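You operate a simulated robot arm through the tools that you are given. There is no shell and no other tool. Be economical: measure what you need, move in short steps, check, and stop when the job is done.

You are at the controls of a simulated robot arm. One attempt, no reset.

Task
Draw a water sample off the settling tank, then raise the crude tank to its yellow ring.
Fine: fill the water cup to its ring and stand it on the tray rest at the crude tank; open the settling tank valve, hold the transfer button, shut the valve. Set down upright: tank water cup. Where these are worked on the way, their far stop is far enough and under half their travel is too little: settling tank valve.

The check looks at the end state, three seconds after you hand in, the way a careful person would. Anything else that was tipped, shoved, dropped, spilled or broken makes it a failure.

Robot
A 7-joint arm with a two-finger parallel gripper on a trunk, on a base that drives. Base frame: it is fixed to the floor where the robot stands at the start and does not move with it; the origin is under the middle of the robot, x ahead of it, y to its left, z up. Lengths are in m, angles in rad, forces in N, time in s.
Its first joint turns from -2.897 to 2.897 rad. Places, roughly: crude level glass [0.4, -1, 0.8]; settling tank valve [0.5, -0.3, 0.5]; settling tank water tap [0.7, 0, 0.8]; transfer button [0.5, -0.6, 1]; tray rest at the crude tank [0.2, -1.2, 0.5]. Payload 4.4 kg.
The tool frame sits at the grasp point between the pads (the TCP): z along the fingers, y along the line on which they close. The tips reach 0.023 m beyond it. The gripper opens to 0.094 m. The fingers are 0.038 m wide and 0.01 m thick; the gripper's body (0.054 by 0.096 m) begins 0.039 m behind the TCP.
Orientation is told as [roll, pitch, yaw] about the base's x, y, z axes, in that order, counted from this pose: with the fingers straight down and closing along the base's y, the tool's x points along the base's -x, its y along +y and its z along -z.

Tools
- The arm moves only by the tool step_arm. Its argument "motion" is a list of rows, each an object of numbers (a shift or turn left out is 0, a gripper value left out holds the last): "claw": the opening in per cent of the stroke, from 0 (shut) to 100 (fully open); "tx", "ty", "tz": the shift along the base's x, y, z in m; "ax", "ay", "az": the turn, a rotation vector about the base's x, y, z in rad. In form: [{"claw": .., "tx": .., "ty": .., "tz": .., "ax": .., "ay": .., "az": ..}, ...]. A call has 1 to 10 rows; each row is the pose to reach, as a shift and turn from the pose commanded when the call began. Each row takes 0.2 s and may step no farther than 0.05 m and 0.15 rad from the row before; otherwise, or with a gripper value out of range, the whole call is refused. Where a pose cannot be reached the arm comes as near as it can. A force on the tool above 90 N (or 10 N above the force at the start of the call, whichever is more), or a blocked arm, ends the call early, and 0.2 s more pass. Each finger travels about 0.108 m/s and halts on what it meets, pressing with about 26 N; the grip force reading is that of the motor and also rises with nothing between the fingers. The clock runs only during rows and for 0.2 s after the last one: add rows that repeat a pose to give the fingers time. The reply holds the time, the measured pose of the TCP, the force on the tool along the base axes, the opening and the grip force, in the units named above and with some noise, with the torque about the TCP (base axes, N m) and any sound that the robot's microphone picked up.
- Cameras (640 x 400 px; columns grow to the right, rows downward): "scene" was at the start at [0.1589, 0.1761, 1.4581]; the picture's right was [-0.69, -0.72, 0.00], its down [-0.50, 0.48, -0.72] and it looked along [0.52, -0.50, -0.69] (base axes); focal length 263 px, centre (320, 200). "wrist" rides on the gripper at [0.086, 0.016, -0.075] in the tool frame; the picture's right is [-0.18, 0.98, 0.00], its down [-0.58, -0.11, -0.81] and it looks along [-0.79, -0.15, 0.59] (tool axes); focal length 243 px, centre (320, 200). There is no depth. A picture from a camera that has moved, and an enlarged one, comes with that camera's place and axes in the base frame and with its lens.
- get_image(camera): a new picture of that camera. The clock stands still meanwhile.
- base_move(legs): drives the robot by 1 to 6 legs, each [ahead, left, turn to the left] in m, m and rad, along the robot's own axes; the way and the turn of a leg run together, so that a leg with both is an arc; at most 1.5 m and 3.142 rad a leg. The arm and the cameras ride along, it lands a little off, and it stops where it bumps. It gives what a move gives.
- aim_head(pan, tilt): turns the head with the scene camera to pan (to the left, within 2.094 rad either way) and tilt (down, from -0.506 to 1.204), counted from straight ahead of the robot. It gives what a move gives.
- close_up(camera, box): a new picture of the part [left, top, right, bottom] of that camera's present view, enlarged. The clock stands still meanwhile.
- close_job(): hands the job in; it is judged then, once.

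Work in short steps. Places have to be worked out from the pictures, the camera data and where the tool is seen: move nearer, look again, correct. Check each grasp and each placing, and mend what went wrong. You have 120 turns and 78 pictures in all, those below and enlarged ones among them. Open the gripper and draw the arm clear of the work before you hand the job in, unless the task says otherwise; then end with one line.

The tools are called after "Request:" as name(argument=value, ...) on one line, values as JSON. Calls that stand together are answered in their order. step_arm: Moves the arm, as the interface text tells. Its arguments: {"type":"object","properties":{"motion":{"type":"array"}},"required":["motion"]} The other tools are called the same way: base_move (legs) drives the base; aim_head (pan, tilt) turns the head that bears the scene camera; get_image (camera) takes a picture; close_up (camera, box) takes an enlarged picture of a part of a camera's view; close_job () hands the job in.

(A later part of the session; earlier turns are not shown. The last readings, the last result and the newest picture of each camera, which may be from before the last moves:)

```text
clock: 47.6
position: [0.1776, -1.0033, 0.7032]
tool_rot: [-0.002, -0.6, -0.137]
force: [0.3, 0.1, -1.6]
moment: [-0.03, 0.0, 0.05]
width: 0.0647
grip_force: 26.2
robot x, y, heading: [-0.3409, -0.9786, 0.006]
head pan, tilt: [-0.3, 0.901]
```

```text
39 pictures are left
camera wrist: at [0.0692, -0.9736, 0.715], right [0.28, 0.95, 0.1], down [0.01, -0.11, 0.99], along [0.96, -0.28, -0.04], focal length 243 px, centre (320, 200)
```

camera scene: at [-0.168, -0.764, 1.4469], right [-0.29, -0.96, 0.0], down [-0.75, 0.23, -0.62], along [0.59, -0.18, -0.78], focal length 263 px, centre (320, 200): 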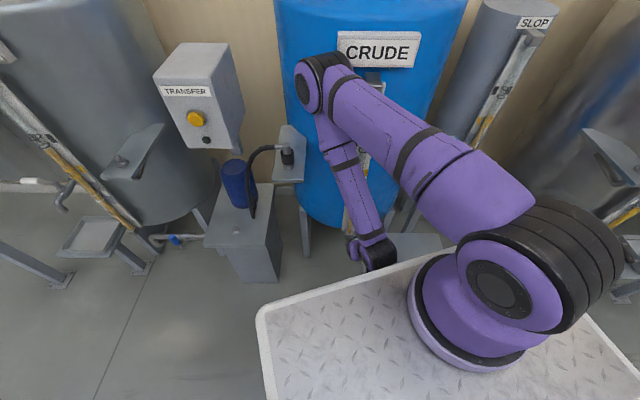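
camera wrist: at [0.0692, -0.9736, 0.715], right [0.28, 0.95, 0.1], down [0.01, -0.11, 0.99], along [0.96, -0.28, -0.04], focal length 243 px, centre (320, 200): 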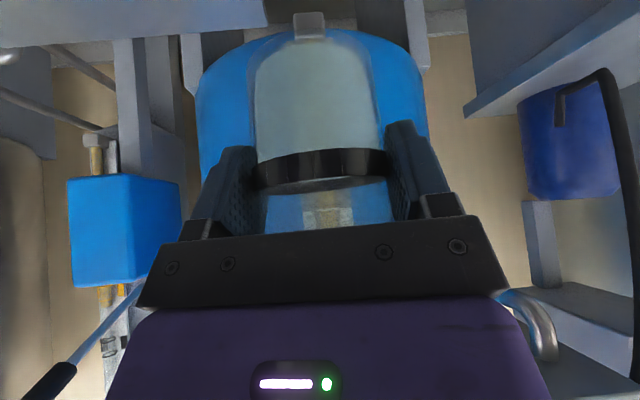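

The base was blocked, probably by the rest's leg. I back off 0.12 m, then go right 0.17 m.

Request:
base_move(legs=[[-0.12, 0.02, 0], [0, -0.19, 0]])

Request:
get_image(camera="scene")

```text
clock: 50.0
position: [0.0598, -1.1789, 0.7021]
tool_rot: [-0.001, -0.599, -0.138]
force: [-1.2, 0.0, -1.8]
moment: [-0.03, 0.01, 0.0]
width: 0.0648
grip_force: 26.5
robot x, y, heading: [-0.4584, -1.1495, 0.005]
head pan, tilt: [-0.3, 0.901]
```

```text
38 pictures are left
camera scene: at [-0.2881, -0.9386, 1.4473], right [-0.29, -0.96, 0.0], down [-0.75, 0.23, -0.62], along [0.59, -0.18, -0.78], focal length 263 px, centre (320, 200)
```

scene: 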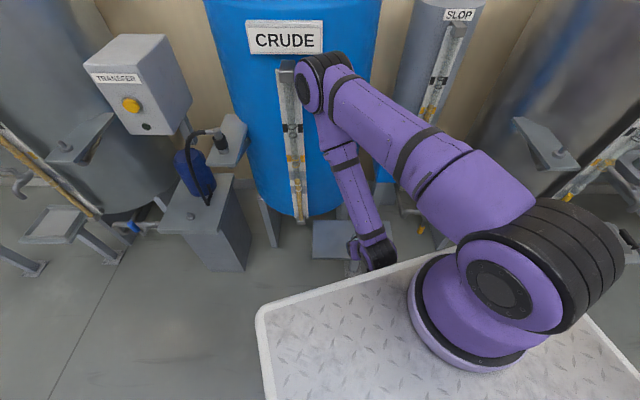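

Now move the cup forward over the plate centre ≈(0.205,-1.21) at height and look.

Request:
step_arm(motion=[{"tx": 0.02, "ty": -0.004}, {"tx": 0.045, "ty": -0.008}, {"tx": 0.07, "ty": -0.013}, {"tx": 0.095, "ty": -0.018, "tz": -0.01}, {"tx": 0.12, "ty": -0.023, "tz": -0.03}, {"tx": 0.135, "ty": -0.026, "tz": -0.05}, {"tx": 0.143, "ty": -0.028, "tz": -0.07}])

Request:
get_image(camera="scene")

Request:
get_image(camera="wrist")

```text
clock: 51.6
position: [0.2025, -1.2062, 0.6317]
tool_rot: [0.0, -0.598, -0.137]
force: [1.0, -0.2, -2.2]
moment: [-0.01, 0.02, 0.01]
width: 0.0644
grip_force: 26.0
robot x, y, heading: [-0.4573, -1.1506, 0.007]
head pan, tilt: [-0.3, 0.901]
```

```text
37 pictures are left
camera scene: at [-0.2882, -0.9386, 1.4473], right [-0.29, -0.96, 0.0], down [-0.75, 0.23, -0.62], along [0.59, -0.18, -0.78], focal length 263 px, centre (320, 200)
```

scene: 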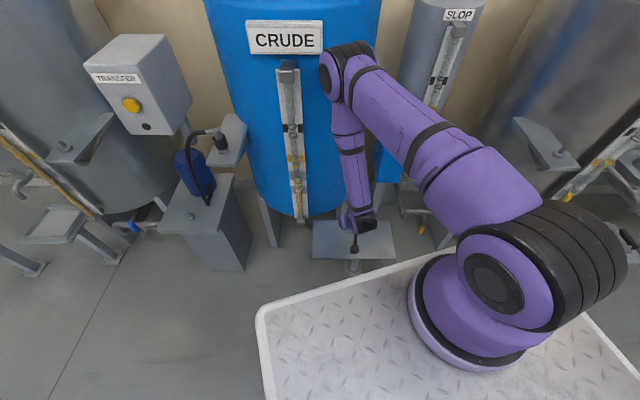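

```text
36 pictures are left
camera wrist: at [0.0934, -1.1745, 0.6455], right [0.28, 0.95, 0.1], down [0.01, -0.11, 0.99], along [0.96, -0.28, -0.04], focal length 243 px, centre (320, 200)
```

wrist: 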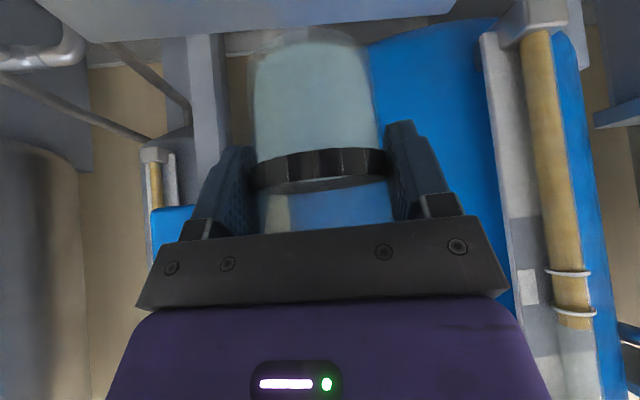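

Nearly over the plate's centre. Descend slowly, shifting y by -0.015.

Request:
step_arm(motion=[{"tz": -0.03, "ty": -0.008}, {"tz": -0.06, "ty": -0.015}, {"tz": -0.08, "ty": -0.015}, {"tz": -0.087, "ty": -0.015}, {"tz": -0.091, "ty": -0.015}])

Request:
get_image(camera="wrist")

```text
clock: 52.8
position: [0.2016, -1.2205, 0.5412]
tool_rot: [0.0, -0.599, -0.136]
force: [-1.3, -0.1, -2.3]
moment: [0.0, 0.0, 0.0]
width: 0.0644
grip_force: 26.1
robot x, y, heading: [-0.4636, -1.1494, -0.0]
head pan, tilt: [-0.3, 0.901]
```

```text
35 pictures are left
camera wrist: at [0.0922, -1.1898, 0.5541], right [0.29, 0.95, 0.1], down [0.01, -0.11, 0.99], along [0.96, -0.28, -0.04], focal length 243 px, centre (320, 200)
```

wrist: 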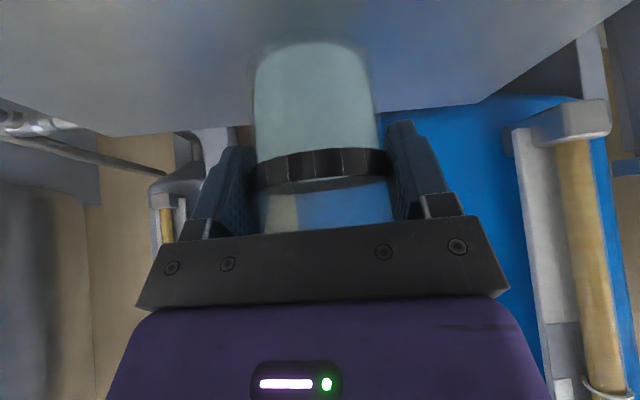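

Close to the plate, no contact yet. Lower in fine steps.

Request:
step_arm(motion=[{"tz": -0.003}, {"tz": -0.006}, {"tz": -0.008}])

```text
clock: 53.6
position: [0.2017, -1.2192, 0.5324]
tool_rot: [0.001, -0.597, -0.139]
force: [0.6, -0.1, -1.5]
moment: [0.01, 0.0, -0.03]
width: 0.0646
grip_force: 25.7
robot x, y, heading: [-0.4603, -1.1473, 0.002]
head pan, tilt: [-0.3, 0.901]
```

Request:
step_arm(motion=[{"tz": -0.002}, {"tz": -0.004}])

Request:
get_image(camera="wrist")

```text
clock: 54.2
position: [0.2014, -1.2207, 0.5288]
tool_rot: [0.001, -0.599, -0.138]
force: [1.0, -0.9, -1.8]
moment: [-0.02, 0.04, 0.01]
width: 0.0646
grip_force: 26.1
robot x, y, heading: [-0.4604, -1.1485, -0.0]
head pan, tilt: [-0.3, 0.901]
```

```text
34 pictures are left
camera wrist: at [0.0922, -1.1896, 0.5419], right [0.29, 0.95, 0.1], down [0.01, -0.11, 0.99], along [0.96, -0.28, -0.04], focal length 243 px, centre (320, 200)
```

wrist: 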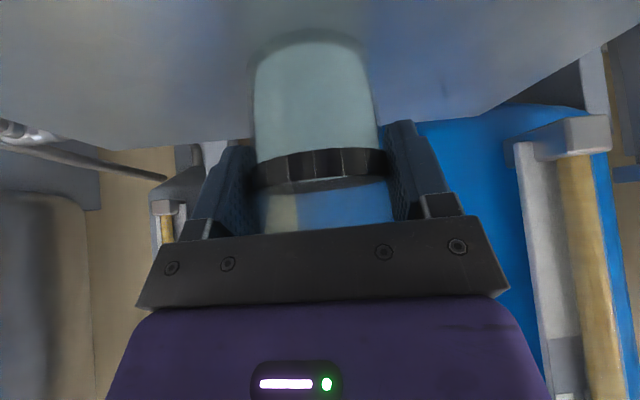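

Still no contact; keep lowering by small steps.

Request:
step_arm(motion=[{"tz": -0.002}, {"tz": -0.004}, {"tz": -0.004}])

Request:
step_arm(motion=[{"tz": -0.002}, {"tz": -0.004}, {"tz": -0.004}])

```text
clock: 55.0
position: [0.2022, -1.2201, 0.525]
tool_rot: [0.0, -0.602, -0.139]
force: [-3.7, -3.2, 32.2]
moment: [0.15, 0.03, 0.15]
width: 0.0644
grip_force: 26.3
robot x, y, heading: [-0.4579, -1.1502, 0.003]
head pan, tilt: [-0.3, 0.901]
```

```text
clock: 55.8
position: [0.2015, -1.2203, 0.5237]
tool_rot: [0.002, -0.601, -0.138]
force: [-12.7, -3.4, 79.2]
moment: [0.37, 1.23, 0.23]
width: 0.0642
grip_force: 25.6
robot x, y, heading: [-0.4613, -1.1513, -0.0]
head pan, tilt: [-0.3, 0.901]
```

Contact at z≈0.526; I pressed a bit too hard. Ease up by ~6 mm of command, then open.

Request:
step_arm(motion=[{"tz": 0.003}, {"tz": 0.0055}, {"tz": 0.0055}])

```text
clock: 56.6
position: [0.2018, -1.2204, 0.5258]
tool_rot: [0.0, -0.599, -0.137]
force: [0.3, -0.4, -2.4]
moment: [-0.05, -0.02, -0.02]
width: 0.0638
grip_force: 25.9
robot x, y, heading: [-0.4579, -1.149, 0.001]
head pan, tilt: [-0.3, 0.901]
```

Just at touching height; lower 1 mm and open slowly.

Request:
step_arm(motion=[{"tz": -0.001}, {"tz": -0.001, "claw": 68}, {"tz": -0.001, "claw": 72}, {"tz": -0.001, "claw": 85}, {"tz": -0.001, "claw": 100}, {"tz": -0.001, "claw": 100}])

Request:
get_image(camera="wrist")

```text
clock: 58.0
position: [0.2027, -1.221, 0.5249]
tool_rot: [-0.001, -0.598, -0.138]
force: [-0.1, 0.8, -0.1]
moment: [-0.05, -0.01, 0.01]
width: 0.0943
grip_force: 0.0
robot x, y, heading: [-0.4605, -1.1516, 0.006]
head pan, tilt: [-0.3, 0.901]
```

```text
33 pictures are left
camera wrist: at [0.0923, -1.1898, 0.5386], right [0.29, 0.95, 0.1], down [0.01, -0.11, 0.99], along [0.96, -0.28, -0.04], focal length 243 px, centre (320, 200)
```

wrist: 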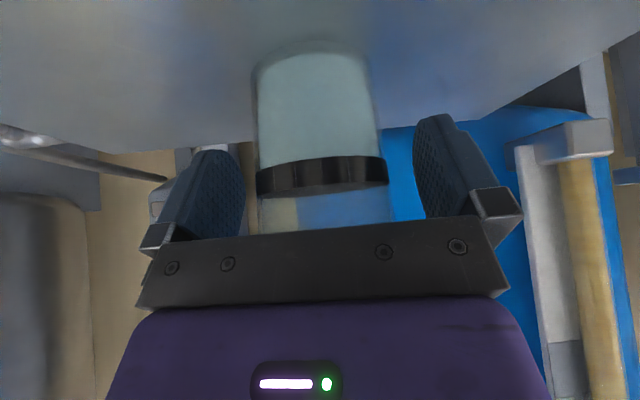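

Cup stands free. Withdraw backwards along the tool axis.

Request:
step_arm(motion=[{"tx": -0.015, "ty": 0.002, "tz": 0.022}, {"tx": -0.036, "ty": 0.005, "tz": 0.054}, {"tx": -0.058, "ty": 0.008, "tz": 0.09}, {"tx": -0.08, "ty": 0.011, "tz": 0.125}, {"tx": -0.1, "ty": 0.013, "tz": 0.16}, {"tx": -0.12, "ty": 0.013, "tz": 0.2}])

Request:
close_up(camera="scene", box=[240, 50, 440, 270])

```text
clock: 59.4
position: [0.0824, -1.2079, 0.7255]
tool_rot: [0.001, -0.596, -0.138]
force: [-0.3, -0.1, 0.4]
moment: [-0.02, 0.0, 0.0]
width: 0.0941
grip_force: 0.1
robot x, y, heading: [-0.4591, -1.1522, -0.004]
head pan, tilt: [-0.3, 0.901]
```

```text
1.82 times, centred on (340, 160) of scene
camera zoom: at [-0.2879, -0.9387, 1.4473], right [-0.29, -0.96, 0.0], down [-0.75, 0.23, -0.62], along [0.59, -0.18, -0.78], focal length 478 px, centre (284, 273)
```

zoom: 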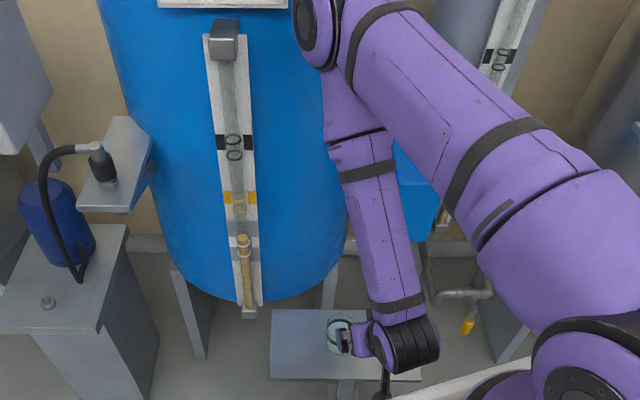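

Cup placed. Zoom on the crude level glass.

Request:
close_up(camera="scene", box=[290, 95, 340, 170])

```text
5.33 times, centred on (315, 132) of scene
camera zoom: at [-0.2879, -0.9387, 1.4473], right [-0.29, -0.96, 0.0], down [-0.75, 0.23, -0.62], along [0.59, -0.18, -0.78], focal length 1403 px, centre (347, 560)
```

zoom: 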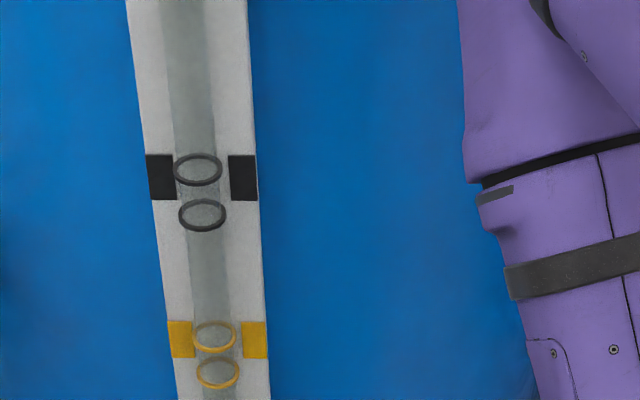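

Level is well below the yellow rings. Now go back left towards the valve: keep x and drive left 0.85 m, look there.

Request:
base_move(legs=[[0, 0.85, 0], [0.1, 0, 0]])

Request:
aim_head(pan=-0.35, tilt=0.8)

Request:
get_image(camera="scene")

Request:
get_image(camera="wrist")

```text
clock: 64.6
position: [0.1768, -0.3563, 0.7253]
tool_rot: [0.001, -0.599, -0.129]
force: [0.7, 0.4, -0.4]
moment: [-0.01, -0.01, -0.02]
width: 0.0939
grip_force: 0.1
robot x, y, heading: [-0.3657, -0.3009, 0.012]
head pan, tilt: [-0.3, 0.901]
```

```text
clock: 65.3
position: [0.1776, -0.3567, 0.7252]
tool_rot: [0.001, -0.599, -0.128]
force: [0.0, 0.4, 0.3]
moment: [-0.02, 0.0, -0.01]
width: 0.094
grip_force: 0.1
robot x, y, heading: [-0.3666, -0.3042, 0.015]
head pan, tilt: [-0.351, 0.799]
```

```text
30 pictures are left
camera scene: at [-0.1916, -0.0956, 1.4552], right [-0.33, -0.94, 0.0], down [-0.68, 0.24, -0.7], along [0.66, -0.23, -0.72], focal length 263 px, centre (320, 200)
```

scene: 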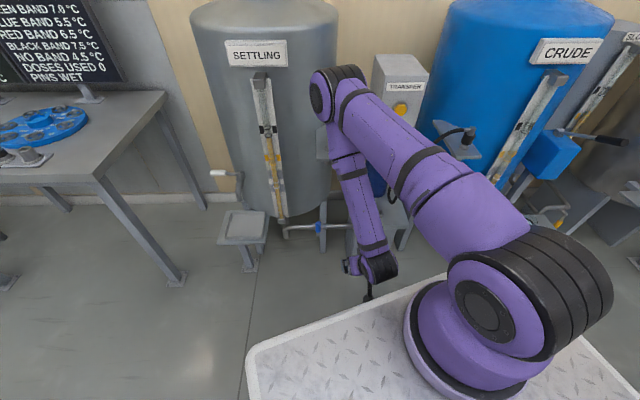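

```text
29 pictures are left
camera wrist: at [0.0674, -0.3266, 0.7382], right [0.28, 0.96, 0.1], down [0.01, -0.11, 0.99], along [0.96, -0.27, -0.04], focal length 243 px, centre (320, 200)
```

wrist: 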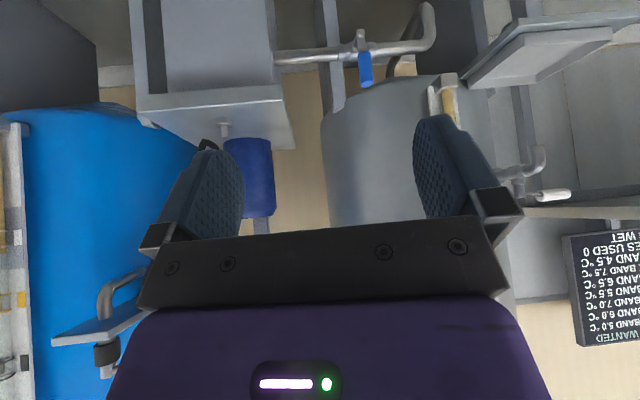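

Zoom at the valve from the wrist and scene cameras.

Request:
close_up(camera="wrist", box=[300, 0, 460, 110])

Request:
close_up(camera="scene", box=[270, 180, 370, 260])

```text
3.64 times, centred on (380, 55) of wrist
camera zoom: at [0.0674, -0.3266, 0.7382], right [0.28, 0.96, 0.1], down [0.01, -0.11, 0.99], along [0.96, -0.27, -0.04], focal length 882 px, centre (102, 727)
```

zoom: 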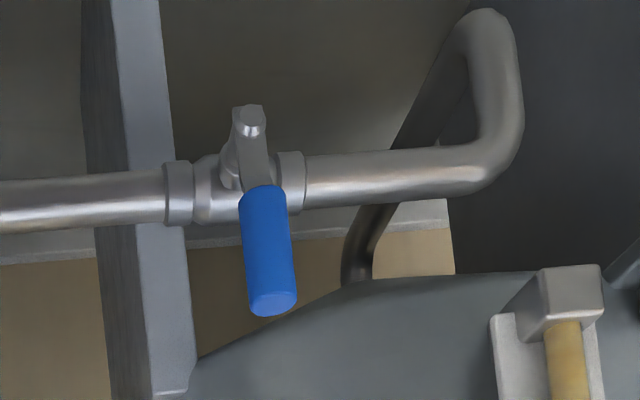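

```text
5.00 times, centred on (320, 220) of scene
camera zoom: at [-0.1916, -0.0956, 1.4552], right [-0.33, -0.94, 0.0], down [-0.68, 0.24, -0.7], along [0.66, -0.23, -0.72], focal length 1316 px, centre (320, 100)
```

zoom: 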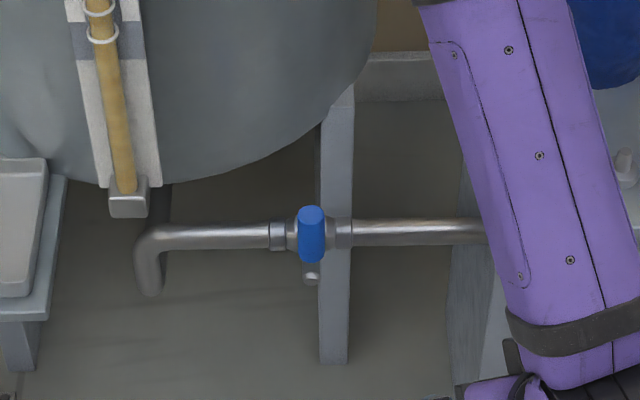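

Valve lever: stem at ≈(0.547,-0.343,0.40) along x, blue handle pointing up to z≈0.50 — closed, pipe along y. I'll tilt the tool nearly horizontal and approach from -x, fingers straddling the handle.

Request:
step_arm(motion=[{"ax": -0.017, "ay": -0.132, "tx": 0.03}, {"ax": -0.034, "ay": -0.264, "tx": 0.06, "tz": -0.02}, {"ax": -0.051, "ay": -0.396, "tx": 0.09, "tz": -0.045, "claw": 80}, {"ax": -0.068, "ay": -0.528, "tx": 0.12, "tz": -0.08, "ty": 0.005}, {"ax": -0.085, "ay": -0.66, "tx": 0.15, "tz": -0.115, "ty": 0.01}, {"ax": -0.102, "ay": -0.794, "tx": 0.18, "tz": -0.15, "ty": 0.015}, {"ax": -0.102, "ay": -0.794, "tx": 0.21, "tz": -0.185, "ty": 0.022}, {"ax": -0.102, "ay": -0.794, "tx": 0.24, "tz": -0.21, "ty": 0.028}])

Request:
get_image(camera="scene")

Request:
get_image(camera="wrist")

```text
clock: 67.1
position: [0.4181, -0.3289, 0.5142]
tool_rot: [0.008, -1.4, -0.135]
force: [0.2, -0.5, 1.0]
moment: [0.0, 0.0, -0.02]
width: 0.0752
grip_force: 0.1
robot x, y, heading: [-0.3672, -0.3011, 0.014]
head pan, tilt: [-0.351, 0.799]
```

```text
26 pictures are left
camera scene: at [-0.1917, -0.0956, 1.4552], right [-0.33, -0.94, 0.0], down [-0.68, 0.24, -0.7], along [0.66, -0.23, -0.72], focal length 263 px, centre (320, 200)
```

scene: 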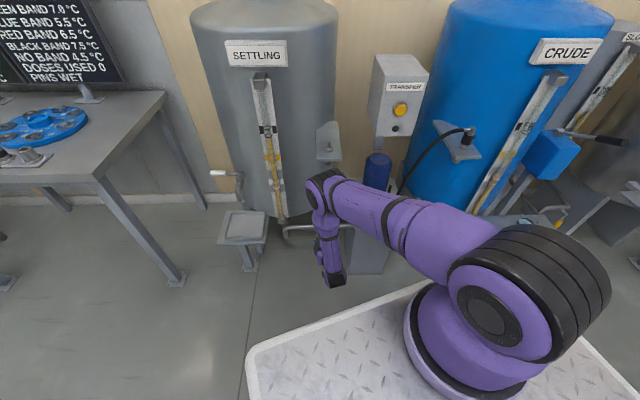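

```text
25 pictures are left
camera wrist: at [0.3333, -0.3025, 0.4417], right [0.16, 0.97, 0.18], down [-0.7, -0.02, 0.71], along [0.69, -0.24, 0.68], focal length 243 px, centre (320, 200)
```

wrist: 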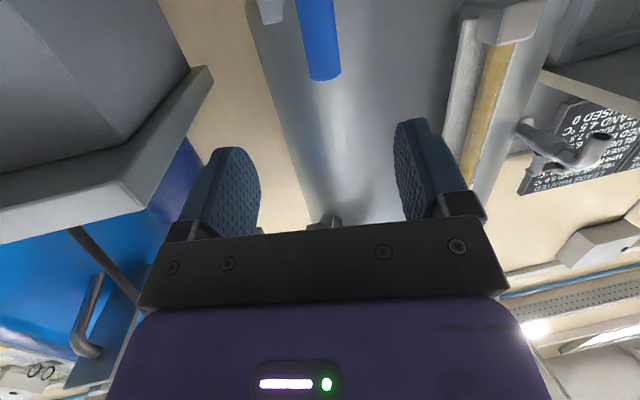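

Handle is centred between the fingers. Advance over it.

Request:
step_arm(motion=[{"tx": 0.04, "ty": -0.005, "tz": -0.012}, {"tx": 0.08, "ty": -0.011, "tz": -0.025}, {"tx": 0.11, "ty": -0.015, "tz": -0.034}, {"tx": 0.13, "ty": -0.017, "tz": -0.039}])

Request:
get_image(camera="wrist")

```text
clock: 68.1
position: [0.5489, -0.3471, 0.4757]
tool_rot: [0.01, -1.4, -0.138]
force: [0.0, 0.1, -0.8]
moment: [-0.01, -0.01, -0.02]
width: 0.0753
grip_force: 0.0
robot x, y, heading: [-0.3664, -0.3012, 0.01]
head pan, tilt: [-0.351, 0.799]
```

```text
24 pictures are left
camera wrist: at [0.4634, -0.3194, 0.4039], right [0.16, 0.97, 0.18], down [-0.7, -0.02, 0.71], along [0.69, -0.24, 0.68], focal length 243 px, centre (320, 200)
```

wrist: 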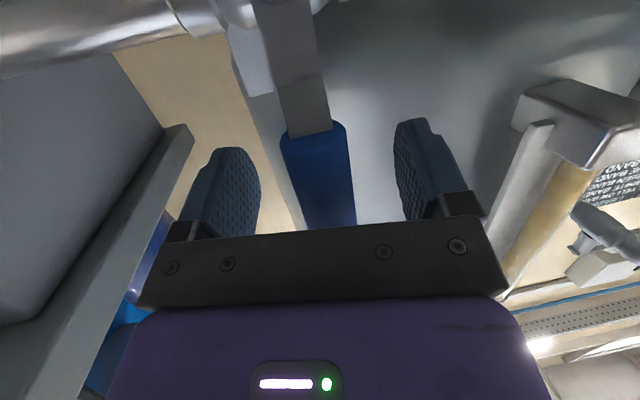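

Handle between pads. Narrow loosely and try turning it towards -y.

Request:
step_arm(motion=[{"claw": 42}, {"claw": 42}, {"ty": -0.0106, "tz": -0.0007, "ax": 0.14}, {"ty": -0.0209, "tz": -0.003, "ax": 0.28}, {"ty": -0.0309, "tz": -0.0066, "ax": 0.42}])

```text
clock: 69.3
position: [0.5482, -0.3766, 0.4688]
tool_rot: [1.102, -1.099, -1.191]
force: [-0.1, 0.2, -0.2]
moment: [0.02, 0.0, 0.01]
width: 0.0396
grip_force: 0.0
robot x, y, heading: [-0.3614, -0.3017, 0.011]
head pan, tilt: [-0.351, 0.799]
```

No resistance; continue turning to about 80°.

Request:
step_arm(motion=[{"ty": -0.0093, "tz": -0.005, "ax": 0.14}, {"ty": -0.0179, "tz": -0.0112, "ax": 0.28}, {"ty": -0.0255, "tz": -0.0186, "ax": 0.42}, {"ty": -0.032, "tz": -0.0269, "ax": 0.56}, {"ty": -0.0372, "tz": -0.0361, "ax": 0.7}, {"ty": -0.0412, "tz": -0.0459, "ax": 0.84}, {"ty": -0.0437, "tz": -0.0562, "ax": 0.98}])

Request:
get_image(camera="wrist")

Request:
close_up(camera="scene", box=[270, 180, 370, 290])

```text
clock: 70.1
position: [0.5425, -0.392, 0.4557]
tool_rot: [1.262, -0.716, -1.322]
force: [-20.1, -6.4, 14.6]
moment: [0.05, -0.14, 0.06]
width: 0.0411
grip_force: 1.8
out of reach, approached as far as the arm can: row 3, 4
robot x, y, heading: [-0.3623, -0.2997, 0.009]
head pan, tilt: [-0.351, 0.799]
stopped in row 4: the force on the tool passed its limit at 105 N (the readings are from after the stop); the commanded pose is now the measured one
```

```text
23 pictures are left
camera wrist: at [0.4561, -0.3228, 0.4275], right [0.17, 0.53, 0.83], down [-0.69, -0.53, 0.49], along [0.7, -0.66, 0.28], focal length 243 px, centre (320, 200)
```

wrist: 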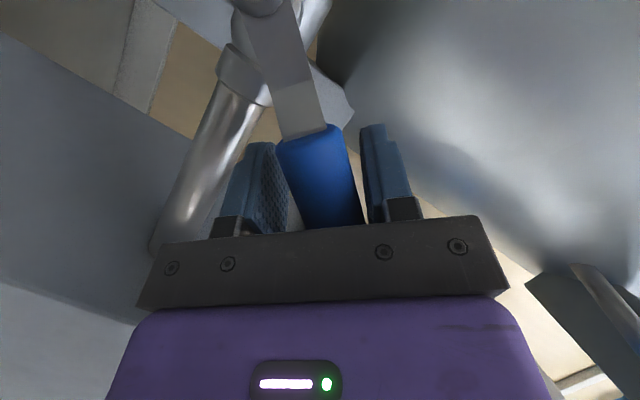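

```text
3.64 times, centred on (320, 235) of scene
camera zoom: at [-0.1939, -0.0954, 1.4554], right [-0.33, -0.94, 0.0], down [-0.68, 0.24, -0.7], along [0.66, -0.23, -0.72], focal length 957 px, centre (320, 73)
```

zoom: 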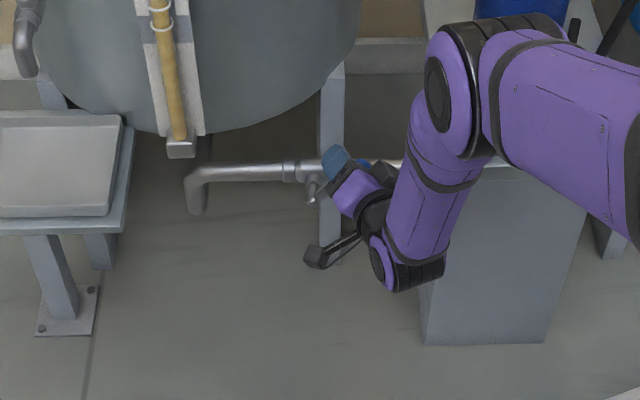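

The handle has turned ~45°; the arm ran into a wrist limit, not the valve. The present finger orientation suits the rest, so I continue by pure translation along the arc.

Request:
step_arm(motion=[{"ty": -0.0065, "tz": -0.005, "claw": 46}, {"ty": -0.0125, "tz": -0.012}, {"ty": -0.017, "tz": -0.019}, {"ty": -0.021, "tz": -0.027}, {"ty": -0.0245, "tz": -0.036}, {"ty": -0.026, "tz": -0.042}])

Request:
get_image(camera="wrist")

```text
clock: 71.5
position: [0.5423, -0.3913, 0.4563]
tool_rot: [1.26, -0.716, -1.321]
force: [-36.1, -5.5, 20.8]
moment: [-0.01, -0.29, -0.1]
width: 0.0433
grip_force: 0.1
out of reach, approached as far as the arm can: row 1, 2, 3, 4, 5, 6
robot x, y, heading: [-0.3632, -0.3026, 0.011]
head pan, tilt: [-0.351, 0.799]
```

```text
21 pictures are left
camera wrist: at [0.4563, -0.3216, 0.4279], right [0.17, 0.53, 0.83], down [-0.69, -0.53, 0.49], along [0.7, -0.66, 0.28], focal length 243 px, centre (320, 200)
```

wrist: 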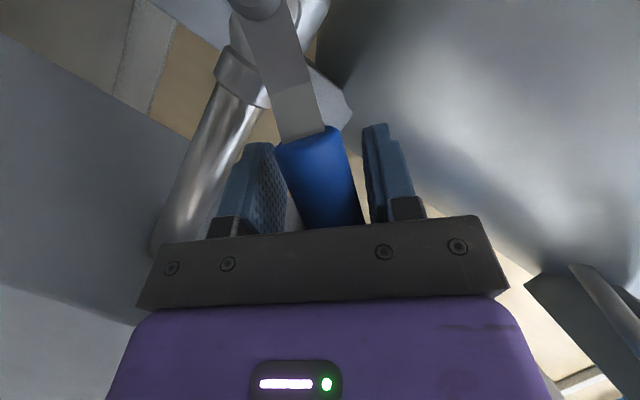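

Wrist limit again. I'll back out in -x, restore the earlier orientation, and push the handle further with closed fingers as a poker.

Request:
step_arm(motion=[{"tx": -0.01, "claw": 60}, {"tx": -0.045, "claw": 70}, {"tx": -0.085, "tz": 0.01}, {"tx": -0.11, "tz": 0.03, "ax": -0.14}, {"tx": -0.11, "tz": 0.04, "ax": -0.28}, {"tx": -0.11, "tz": 0.05, "ty": 0.005, "ax": -0.42}, {"tx": -0.11, "tz": 0.06, "ty": 0.01, "ax": -0.56}, {"tx": -0.11, "tz": 0.07, "ty": 0.02, "ax": -0.7, "claw": 0}, {"tx": -0.11, "tz": 0.07, "ty": 0.03, "ax": -0.7}])

Request:
get_image(camera="wrist")

```text
clock: 73.5
position: [0.4323, -0.3607, 0.526]
tool_rot: [0.497, -1.338, -0.626]
force: [-0.2, 0.2, 0.4]
moment: [0.01, 0.02, 0.02]
width: 0.0
grip_force: 25.7
robot x, y, heading: [-0.3621, -0.3023, 0.017]
head pan, tilt: [-0.351, 0.799]
```

```text
20 pictures are left
camera wrist: at [0.347, -0.3259, 0.4591], right [0.17, 0.94, 0.29], down [-0.69, -0.09, 0.72], along [0.7, -0.32, 0.63], focal length 243 px, centre (320, 200)
```

wrist: 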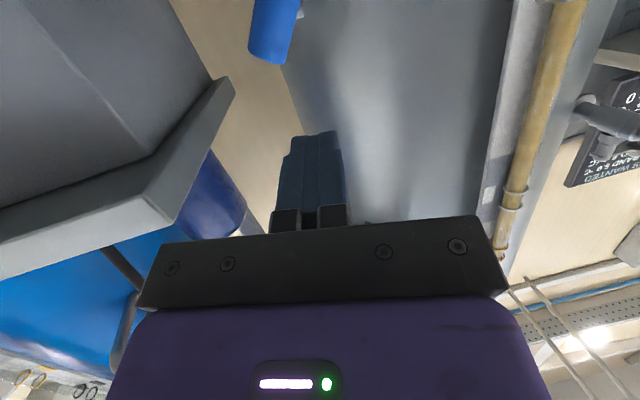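

Handle is at ~40–45°. Move the closed fingers in above it, then push it down towards -y.

Request:
step_arm(motion=[{"tx": 0.045, "ty": 0.008}, {"tx": 0.085, "ty": 0.011}, {"tx": 0.113, "ty": 0.011}, {"tx": 0.113, "ty": 0.002, "tz": -0.029}, {"tx": 0.113, "ty": -0.018, "tz": -0.04}, {"tx": 0.113, "ty": -0.036, "tz": -0.0515}, {"tx": 0.113, "ty": -0.048, "tz": -0.062}, {"tx": 0.113, "ty": -0.058, "tz": -0.073}, {"tx": 0.113, "ty": -0.063, "tz": -0.084}, {"tx": 0.113, "ty": -0.064, "tz": -0.09}])

Request:
get_image(camera="wrist")

```text
clock: 75.7
position: [0.5457, -0.4131, 0.4587]
tool_rot: [0.497, -1.336, -0.627]
force: [-10.2, 7.4, -1.7]
moment: [0.22, 0.13, -0.52]
width: 0.0
grip_force: 25.5
out of reach, approached as far as the arm can: row 8, 9, 10
robot x, y, heading: [-0.3646, -0.3026, 0.013]
head pan, tilt: [-0.351, 0.799]
```

```text
19 pictures are left
camera wrist: at [0.4599, -0.3782, 0.3919], right [0.17, 0.94, 0.29], down [-0.69, -0.09, 0.72], along [0.7, -0.32, 0.63], focal length 243 px, centre (320, 200)
```

wrist: 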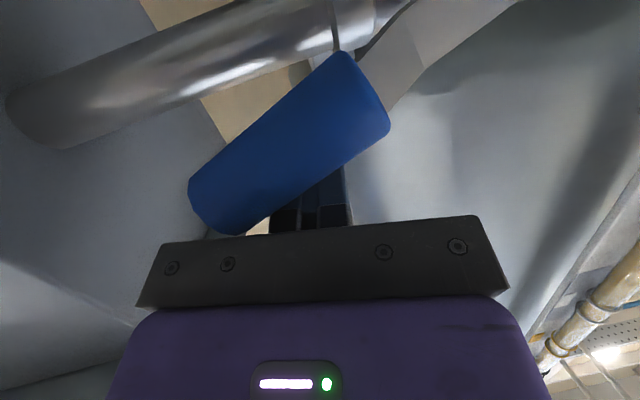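

Handle is now at ~70° of 90°, clearly open beyond half. Withdraw and look at it and the transfer box.

Request:
step_arm(motion=[{"tz": 0.01, "ty": 0.005}, {"tz": 0.02, "ty": 0.01, "tx": -0.04}, {"tz": 0.03, "ty": 0.01, "tx": -0.085}, {"tz": 0.05, "ty": 0.01, "tx": -0.13}, {"tz": 0.08, "ty": 0.01, "tx": -0.165}, {"tz": 0.12, "ty": 0.01, "tx": -0.19}, {"tz": 0.165, "ty": 0.01, "tx": -0.2}, {"tz": 0.21, "ty": 0.01, "tx": -0.21}])

Request:
get_image(camera="wrist")

Request:
get_image(camera="scene")

```text
clock: 77.5
position: [0.3364, -0.4042, 0.6687]
tool_rot: [0.502, -1.336, -0.631]
force: [0.6, 0.1, -0.3]
moment: [-0.01, 0.0, -0.03]
width: 0.0002
grip_force: 25.7
robot x, y, heading: [-0.3644, -0.3058, 0.011]
head pan, tilt: [-0.351, 0.799]
```

```text
18 pictures are left
camera wrist: at [0.2494, -0.3679, 0.6024], right [0.17, 0.94, 0.29], down [-0.69, -0.09, 0.72], along [0.7, -0.32, 0.63], focal length 243 px, centre (320, 200)
```

wrist: 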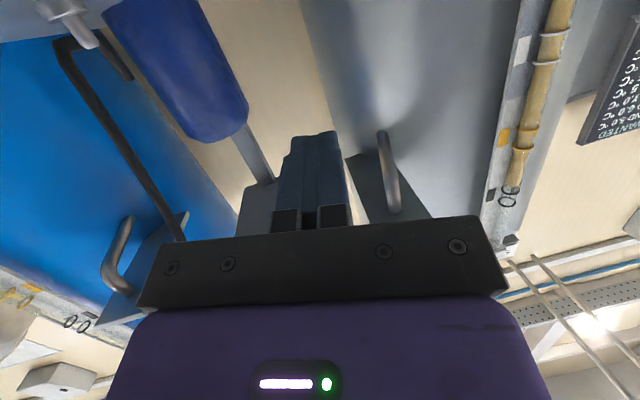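

```text
17 pictures are left
camera scene: at [-0.1926, -0.0953, 1.4552], right [-0.33, -0.94, 0.0], down [-0.68, 0.24, -0.7], along [0.66, -0.23, -0.72], focal length 263 px, centre (320, 200)
```

scene: 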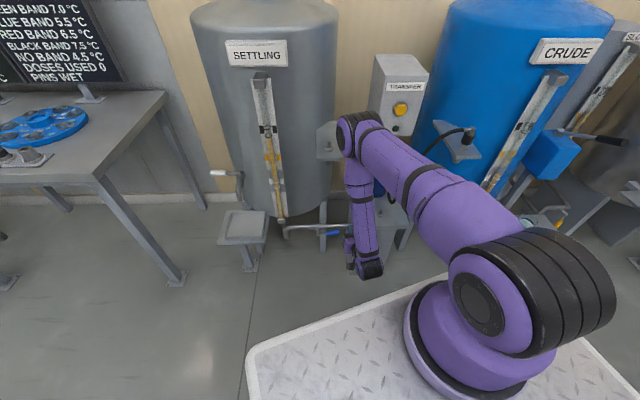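

Valve handle now lies along the pipe (open). Button ≈(0.504,-0.625,1.035). Raise the closed fingers to a spot in front of it.

Request:
step_arm(motion=[{"tz": 0.045, "tx": -0.01}, {"tz": 0.09, "tx": -0.02}, {"tz": 0.13, "tx": -0.02, "ty": -0.02}, {"tz": 0.17, "tx": -0.02, "ty": -0.045}, {"tz": 0.21, "tx": -0.02, "ty": -0.07}, {"tz": 0.25, "tx": -0.02, "ty": -0.1}, {"tz": 0.285, "tx": -0.01, "ty": -0.13}, {"tz": 0.32, "tx": 0, "ty": -0.16}, {"tz": 0.35, "tx": 0.02, "ty": -0.19}, {"tz": 0.372, "tx": 0.05, "ty": -0.216}])

Request:
get_image(camera="scene")

Request:
get_image(camera="wrist")

```text
clock: 79.7
position: [0.3889, -0.621, 1.0422]
tool_rot: [0.496, -1.335, -0.628]
force: [0.0, -0.6, -0.4]
moment: [-0.05, -0.06, 0.01]
width: 0.0
grip_force: 26.0
robot x, y, heading: [-0.3655, -0.3029, 0.009]
head pan, tilt: [-0.351, 0.799]
```

```text
16 pictures are left
camera scene: at [-0.1925, -0.0951, 1.4552], right [-0.33, -0.94, 0.0], down [-0.68, 0.24, -0.7], along [0.66, -0.23, -0.72], focal length 263 px, centre (320, 200)
```

scene: 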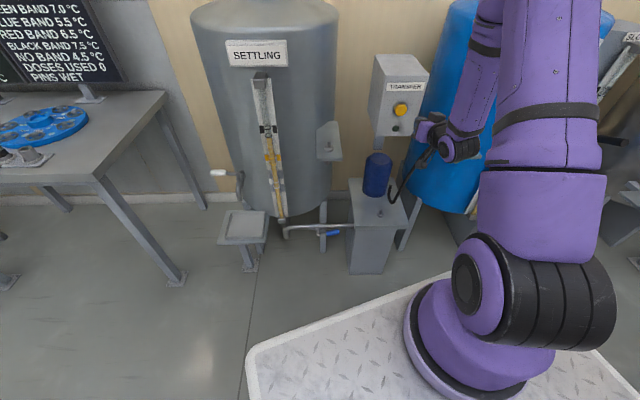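

```text
15 pictures are left
camera wrist: at [0.3019, -0.5851, 0.9748], right [0.17, 0.94, 0.29], down [-0.69, -0.09, 0.72], along [0.7, -0.32, 0.63], focal length 243 px, centre (320, 200)
```

wrist: 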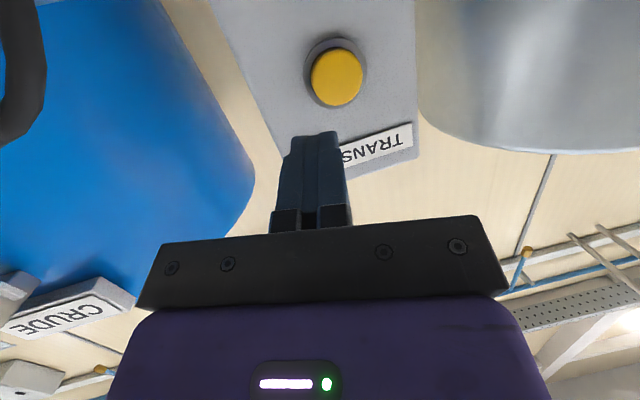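

The raised elbow hides the crude glass, so I'll press in timed bursts and look in between. Alignment with the button is good; advance to contact.

Request:
step_arm(motion=[{"tx": 0.035, "tz": -0.003}, {"tx": 0.065, "tz": -0.006}, {"tx": 0.08, "tz": -0.006}, {"tx": 0.085, "tz": -0.006}])

```text
clock: 80.7
position: [0.4718, -0.6204, 1.0357]
tool_rot: [0.5, -1.336, -0.632]
force: [-2.2, -1.0, -0.4]
moment: [0.0, -0.04, -0.08]
width: 0.0001
grip_force: 26.3
robot x, y, heading: [-0.3637, -0.3056, 0.012]
head pan, tilt: [-0.351, 0.799]
```

Slight touch (-2 N). Press a few mm further.

Request:
step_arm(motion=[{"tx": 0.003}, {"tx": 0.006}])

Request:
close_up(camera="scene", box=[360, 80, 460, 160])

```text
clock: 81.3
position: [0.477, -0.6203, 1.0361]
tool_rot: [0.501, -1.335, -0.635]
force: [-20.9, -3.1, 2.1]
moment: [0.01, -0.25, -0.34]
width: 0.0003
grip_force: 25.7
robot x, y, heading: [-0.3648, -0.301, 0.01]
head pan, tilt: [-0.351, 0.799]
heard: click
```

```text
5.00 times, centred on (410, 120) of scene
camera zoom: at [-0.1939, -0.0954, 1.4554], right [-0.33, -0.94, 0.0], down [-0.68, 0.24, -0.7], along [0.66, -0.23, -0.72], focal length 1316 px, centre (-130, 600)
```

zoom: 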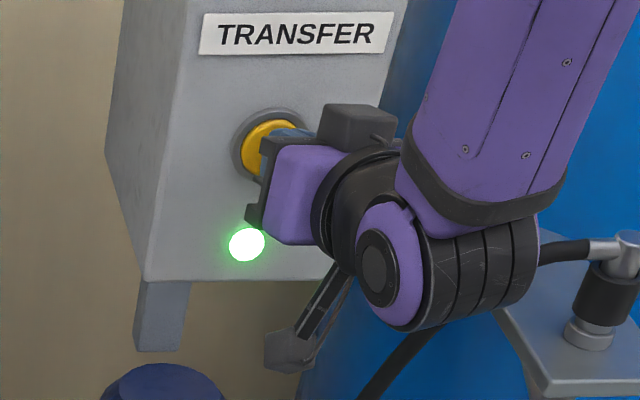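

Click and green lamp: pumping. Hold ~1.6 s more, then release.

Request:
step_arm(motion=[{"tx": 0}, {"tx": 0}, {"tx": 0}, {"tx": 0}, {"tx": 0}, {"tx": 0}, {"tx": 0}, {"tx": 0}, {"tx": -0.03}, {"tx": -0.07}])

Request:
step_arm(motion=[{"tz": -0.022, "tx": -0.04, "ty": 0.026}, {"tz": -0.052, "tx": -0.06, "ty": 0.056}, {"tz": -0.087, "tx": -0.07, "ty": 0.086}, {"tz": -0.122, "tx": -0.08, "ty": 0.116}, {"tz": -0.162, "tx": -0.08, "ty": 0.146}, {"tz": -0.202, "tx": -0.08, "ty": 0.171}, {"tz": -0.242, "tx": -0.08, "ty": 0.196}, {"tz": -0.282, "tx": -0.08, "ty": 0.216}, {"tz": -0.327, "tx": -0.07, "ty": 0.216}, {"tz": -0.367, "tx": -0.06, "ty": 0.216}])

Request:
close_up(camera="scene", box=[470, 60, 580, 200])

```text
clock: 83.5
position: [0.4088, -0.619, 1.0366]
tool_rot: [0.503, -1.337, -0.629]
force: [0.7, 0.5, -0.4]
moment: [-0.03, 0.01, -0.01]
width: 0.0
grip_force: 26.0
robot x, y, heading: [-0.3683, -0.3053, 0.008]
head pan, tilt: [-0.351, 0.799]
```

```text
refused: row 1 steps farther than a row can; nothing moved
```

```text
2.86 times, centred on (525, 130) of scene
camera zoom: at [-0.1922, -0.095, 1.4552], right [-0.33, -0.94, 0.0], down [-0.68, 0.24, -0.7], along [0.66, -0.23, -0.72], focal length 752 px, centre (-266, 400)
```

zoom: 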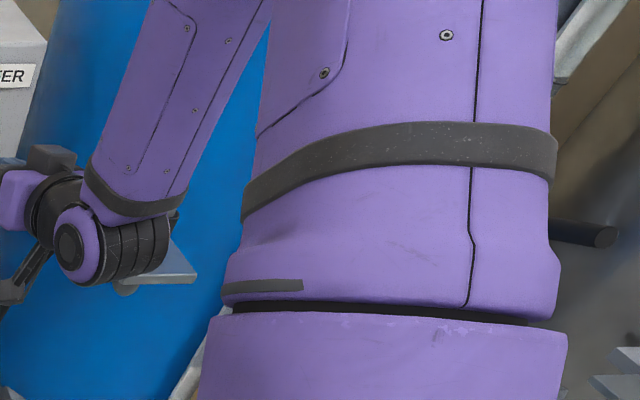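

First row was too long; redo with smaller steps.

Request:
step_arm(motion=[{"tz": -0.01, "tx": -0.04}, {"tz": -0.035, "tx": -0.06, "ty": 0.03}, {"tz": -0.065, "tx": -0.08, "ty": 0.06}, {"tz": -0.095, "tx": -0.09, "ty": 0.09}, {"tz": -0.13, "tx": -0.09, "ty": 0.12}, {"tz": -0.165, "tx": -0.09, "ty": 0.15}, {"tz": -0.205, "tx": -0.09, "ty": 0.175}, {"tz": -0.245, "tx": -0.09, "ty": 0.2}, {"tz": -0.29, "tx": -0.085, "ty": 0.215}, {"tz": -0.335, "tx": -0.075, "ty": 0.216}])

Request:
close_up(camera="scene", box=[470, 60, 580, 200])

```text
clock: 85.7
position: [0.3331, -0.404, 0.7]
tool_rot: [0.501, -1.337, -0.631]
force: [-0.4, 0.6, -0.3]
moment: [0.02, 0.02, -0.03]
width: 0.0
grip_force: 26.3
robot x, y, heading: [-0.3642, -0.3005, 0.015]
head pan, tilt: [-0.351, 0.799]
```

```text
2.86 times, centred on (525, 130) of scene
camera zoom: at [-0.1929, -0.0953, 1.4553], right [-0.33, -0.94, 0.0], down [-0.68, 0.24, -0.7], along [0.66, -0.23, -0.72], focal length 752 px, centre (-266, 400)
```

zoom: 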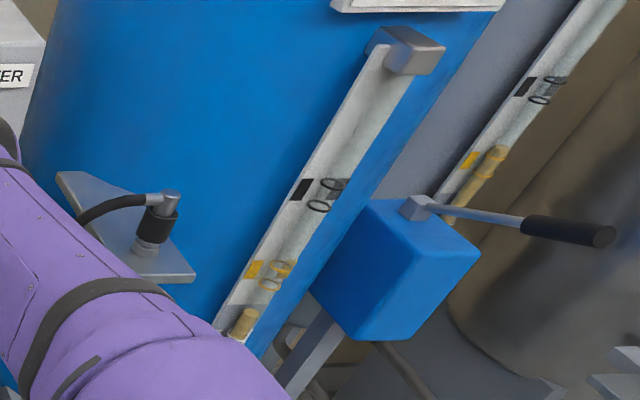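

Visible from here. Enlarge the glass.

Request:
close_up(camera="scene", box=[500, 135, 540, 180])

```text
8.89 times, centred on (520, 158) of scene
camera zoom: at [-0.1929, -0.0953, 1.4553], right [-0.33, -0.94, 0.0], down [-0.68, 0.24, -0.7], along [0.66, -0.23, -0.72], focal length 2339 px, centre (-1458, 578)
```

zoom: 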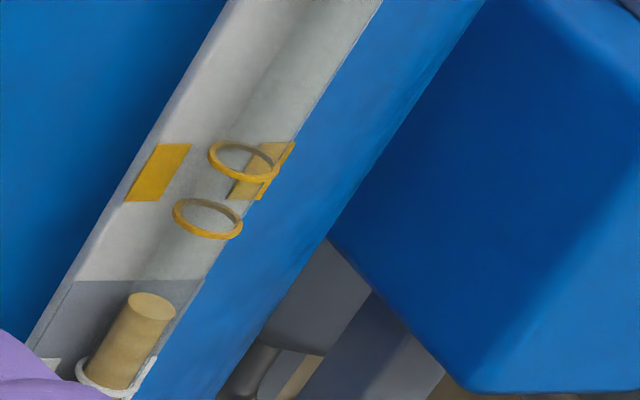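

Level top z≈0.76, ring-pair middle ≈0.826; the first ~2.2 s raised it ≈0.03. Return to the button and give a ~3.2 s burst.

Request:
step_arm(motion=[{"tz": 0.045, "tx": -0.01, "ty": -0.001}, {"tz": 0.09, "tx": -0.015, "ty": -0.016}, {"tz": 0.13, "tx": -0.015, "ty": -0.041}, {"tz": 0.17, "tx": -0.015, "ty": -0.066}, {"tz": 0.205, "tx": -0.015, "ty": -0.096}, {"tz": 0.24, "tx": -0.015, "ty": -0.126}, {"tz": 0.27, "tx": -0.005, "ty": -0.156}, {"tz": 0.3, "tx": 0.015, "ty": -0.186}, {"tz": 0.325, "tx": 0.035, "ty": -0.216}, {"tz": 0.335, "tx": 0.075, "ty": -0.216}])

Request:
step_arm(motion=[{"tx": 0.04}, {"tx": 0.062}, {"tx": 0.069}, {"tx": 0.069}, {"tx": 0.069}, {"tx": 0.069}])

```text
clock: 87.9
position: [0.4064, -0.6208, 1.0361]
tool_rot: [0.499, -1.338, -0.632]
force: [0.2, 0.6, 0.6]
moment: [-0.01, -0.01, 0.0]
width: 0.0001
grip_force: 26.2
robot x, y, heading: [-0.3639, -0.3009, 0.01]
head pan, tilt: [-0.351, 0.799]
```

```text
clock: 89.3
position: [0.4767, -0.6197, 1.036]
tool_rot: [0.502, -1.338, -0.634]
force: [-11.9, -6.5, 1.2]
moment: [0.08, -0.12, -0.32]
width: 0.0
grip_force: 26.5
robot x, y, heading: [-0.3659, -0.3024, 0.011]
head pan, tilt: [-0.351, 0.799]
heard: click
```

Click heard, pressed. Hold ~2.2 s more, then release and back off to look.

Request:
step_arm(motion=[{"tx": 0.001}, {"tx": 0.001}, {"tx": 0.001}, {"tx": 0.001}, {"tx": 0.001}, {"tx": 0.001}, {"tx": 0.001}, {"tx": 0.001}, {"tx": 0.001}, {"tx": 0.001}])

Request:
step_arm(motion=[{"tx": -0.04}, {"tx": -0.07}, {"tx": -0.115, "tz": -0.01}, {"tx": -0.13, "tz": -0.035, "ty": 0.03}, {"tx": -0.15, "tz": -0.065, "ty": 0.06}, {"tx": -0.16, "tz": -0.095, "ty": 0.09}, {"tx": -0.16, "tz": -0.13, "ty": 0.12}, {"tx": -0.16, "tz": -0.165, "ty": 0.15}, {"tx": -0.16, "tz": -0.205, "ty": 0.175}, {"tx": -0.16, "tz": -0.245, "ty": 0.2}])

Request:
step_arm(motion=[{"tx": 0.005, "tz": -0.045, "ty": 0.015}, {"tx": 0.015, "tz": -0.09, "ty": 0.016}])

Request:
close_up(camera="scene", box=[500, 135, 540, 180])

```text
clock: 91.5
position: [0.4763, -0.6183, 1.0372]
tool_rot: [0.504, -1.338, -0.633]
force: [-24.3, 3.8, 3.7]
moment: [-0.07, -0.33, -0.24]
width: 0.0
grip_force: 26.2
robot x, y, heading: [-0.3649, -0.3025, 0.015]
head pan, tilt: [-0.351, 0.799]
```

```text
clock: 93.7
position: [0.3169, -0.4207, 0.7898]
tool_rot: [0.5, -1.337, -0.633]
force: [0.2, -0.5, -0.1]
moment: [0.0, -0.01, 0.01]
width: 0.0001
grip_force: 25.9
robot x, y, heading: [-0.3659, -0.3027, 0.013]
head pan, tilt: [-0.351, 0.799]
```

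```text
clock: 94.3
position: [0.3318, -0.4039, 0.6999]
tool_rot: [0.5, -1.337, -0.63]
force: [0.1, -0.5, 0.1]
moment: [-0.05, 0.02, -0.01]
width: 0.0
grip_force: 26.2
robot x, y, heading: [-0.3654, -0.2994, 0.014]
head pan, tilt: [-0.351, 0.799]
```

```text
8.89 times, centred on (520, 158) of scene
camera zoom: at [-0.1929, -0.0953, 1.4553], right [-0.33, -0.94, 0.0], down [-0.68, 0.24, -0.7], along [0.66, -0.23, -0.72], focal length 2339 px, centre (-1458, 578)
```

zoom: 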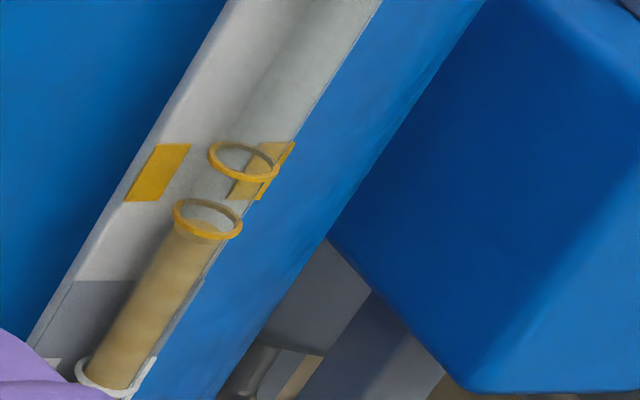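

Level is now just at the lower ring; ~45 px more to the middle at ~30 px/s → ~1.5 s. Return and give that burst.

Request:
step_arm(motion=[{"tz": 0.045, "tx": -0.01, "ty": -0.001}, {"tz": 0.09, "tx": -0.015, "ty": -0.016}, {"tz": 0.13, "tx": -0.015, "ty": -0.041}, {"tz": 0.17, "tx": -0.015, "ty": -0.066}, {"tz": 0.205, "tx": -0.015, "ty": -0.096}, {"tz": 0.24, "tx": -0.015, "ty": -0.126}, {"tz": 0.27, "tx": -0.005, "ty": -0.156}, {"tz": 0.3, "tx": 0.015, "ty": -0.186}, {"tz": 0.325, "tx": 0.035, "ty": -0.216}, {"tz": 0.335, "tx": 0.075, "ty": -0.216}])

Request:
step_arm(motion=[{"tx": 0.04}, {"tx": 0.062}, {"tx": 0.07}, {"tx": 0.07}, {"tx": 0.07}, {"tx": 0.07}, {"tx": 0.07}, {"tx": 0.07}, {"tx": 0.07}])

Request:
step_arm(motion=[{"tx": -0.04}, {"tx": -0.07}, {"tx": -0.115, "tz": -0.01}, {"tx": -0.13, "tz": -0.035, "ty": 0.03}, {"tx": -0.15, "tz": -0.065, "ty": 0.06}, {"tx": -0.16, "tz": -0.095, "ty": 0.09}, {"tx": -0.16, "tz": -0.13, "ty": 0.12}, {"tx": -0.16, "tz": -0.165, "ty": 0.15}, {"tx": -0.16, "tz": -0.205, "ty": 0.175}, {"tx": -0.16, "tz": -0.245, "ty": 0.2}])

Request:
step_arm(motion=[{"tx": 0.005, "tz": -0.045, "ty": 0.015}, {"tx": 0.015, "tz": -0.09, "ty": 0.016}])

Request:
close_up(camera="scene", box=[500, 135, 540, 180])

```text
clock: 96.5
position: [0.406, -0.6215, 1.0368]
tool_rot: [0.5, -1.335, -0.632]
force: [-0.6, -1.2, 0.0]
moment: [0.0, 0.01, 0.0]
width: 0.0
grip_force: 26.2
robot x, y, heading: [-0.3672, -0.3025, 0.015]
head pan, tilt: [-0.351, 0.799]
```

```text
clock: 98.5
position: [0.4772, -0.622, 1.0357]
tool_rot: [0.503, -1.336, -0.634]
force: [-30.9, -4.0, -2.9]
moment: [0.11, -0.27, -0.53]
width: 0.0
grip_force: 26.1
robot x, y, heading: [-0.3689, -0.303, 0.005]
head pan, tilt: [-0.351, 0.799]
heard: click
```

```text
clock: 100.7
position: [0.318, -0.4211, 0.7894]
tool_rot: [0.501, -1.337, -0.632]
force: [-0.2, -0.5, -0.2]
moment: [-0.02, 0.02, -0.01]
width: 0.0
grip_force: 26.1
robot x, y, heading: [-0.3621, -0.2999, 0.015]
head pan, tilt: [-0.351, 0.799]
```

```text
clock: 101.3
position: [0.334, -0.4044, 0.7]
tool_rot: [0.5, -1.336, -0.631]
force: [-1.0, 0.5, 1.1]
moment: [0.01, 0.0, 0.03]
width: 0.0003
grip_force: 25.8
robot x, y, heading: [-0.3633, -0.3035, 0.011]
head pan, tilt: [-0.351, 0.799]
```

```text
8.89 times, centred on (520, 158) of scene
camera zoom: at [-0.1929, -0.0953, 1.4553], right [-0.33, -0.94, 0.0], down [-0.68, 0.24, -0.7], along [0.66, -0.23, -0.72], focal length 2339 px, centre (-1458, 578)
```

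zoom: 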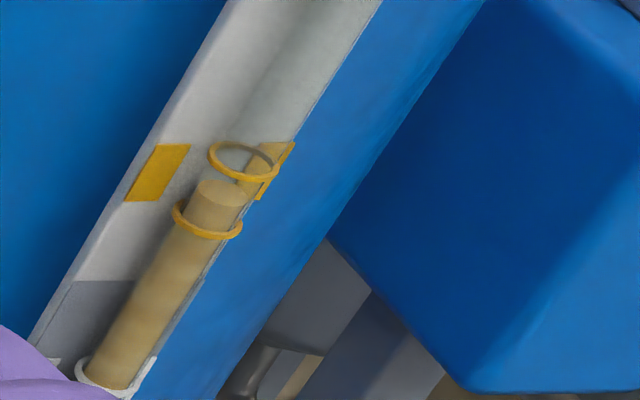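

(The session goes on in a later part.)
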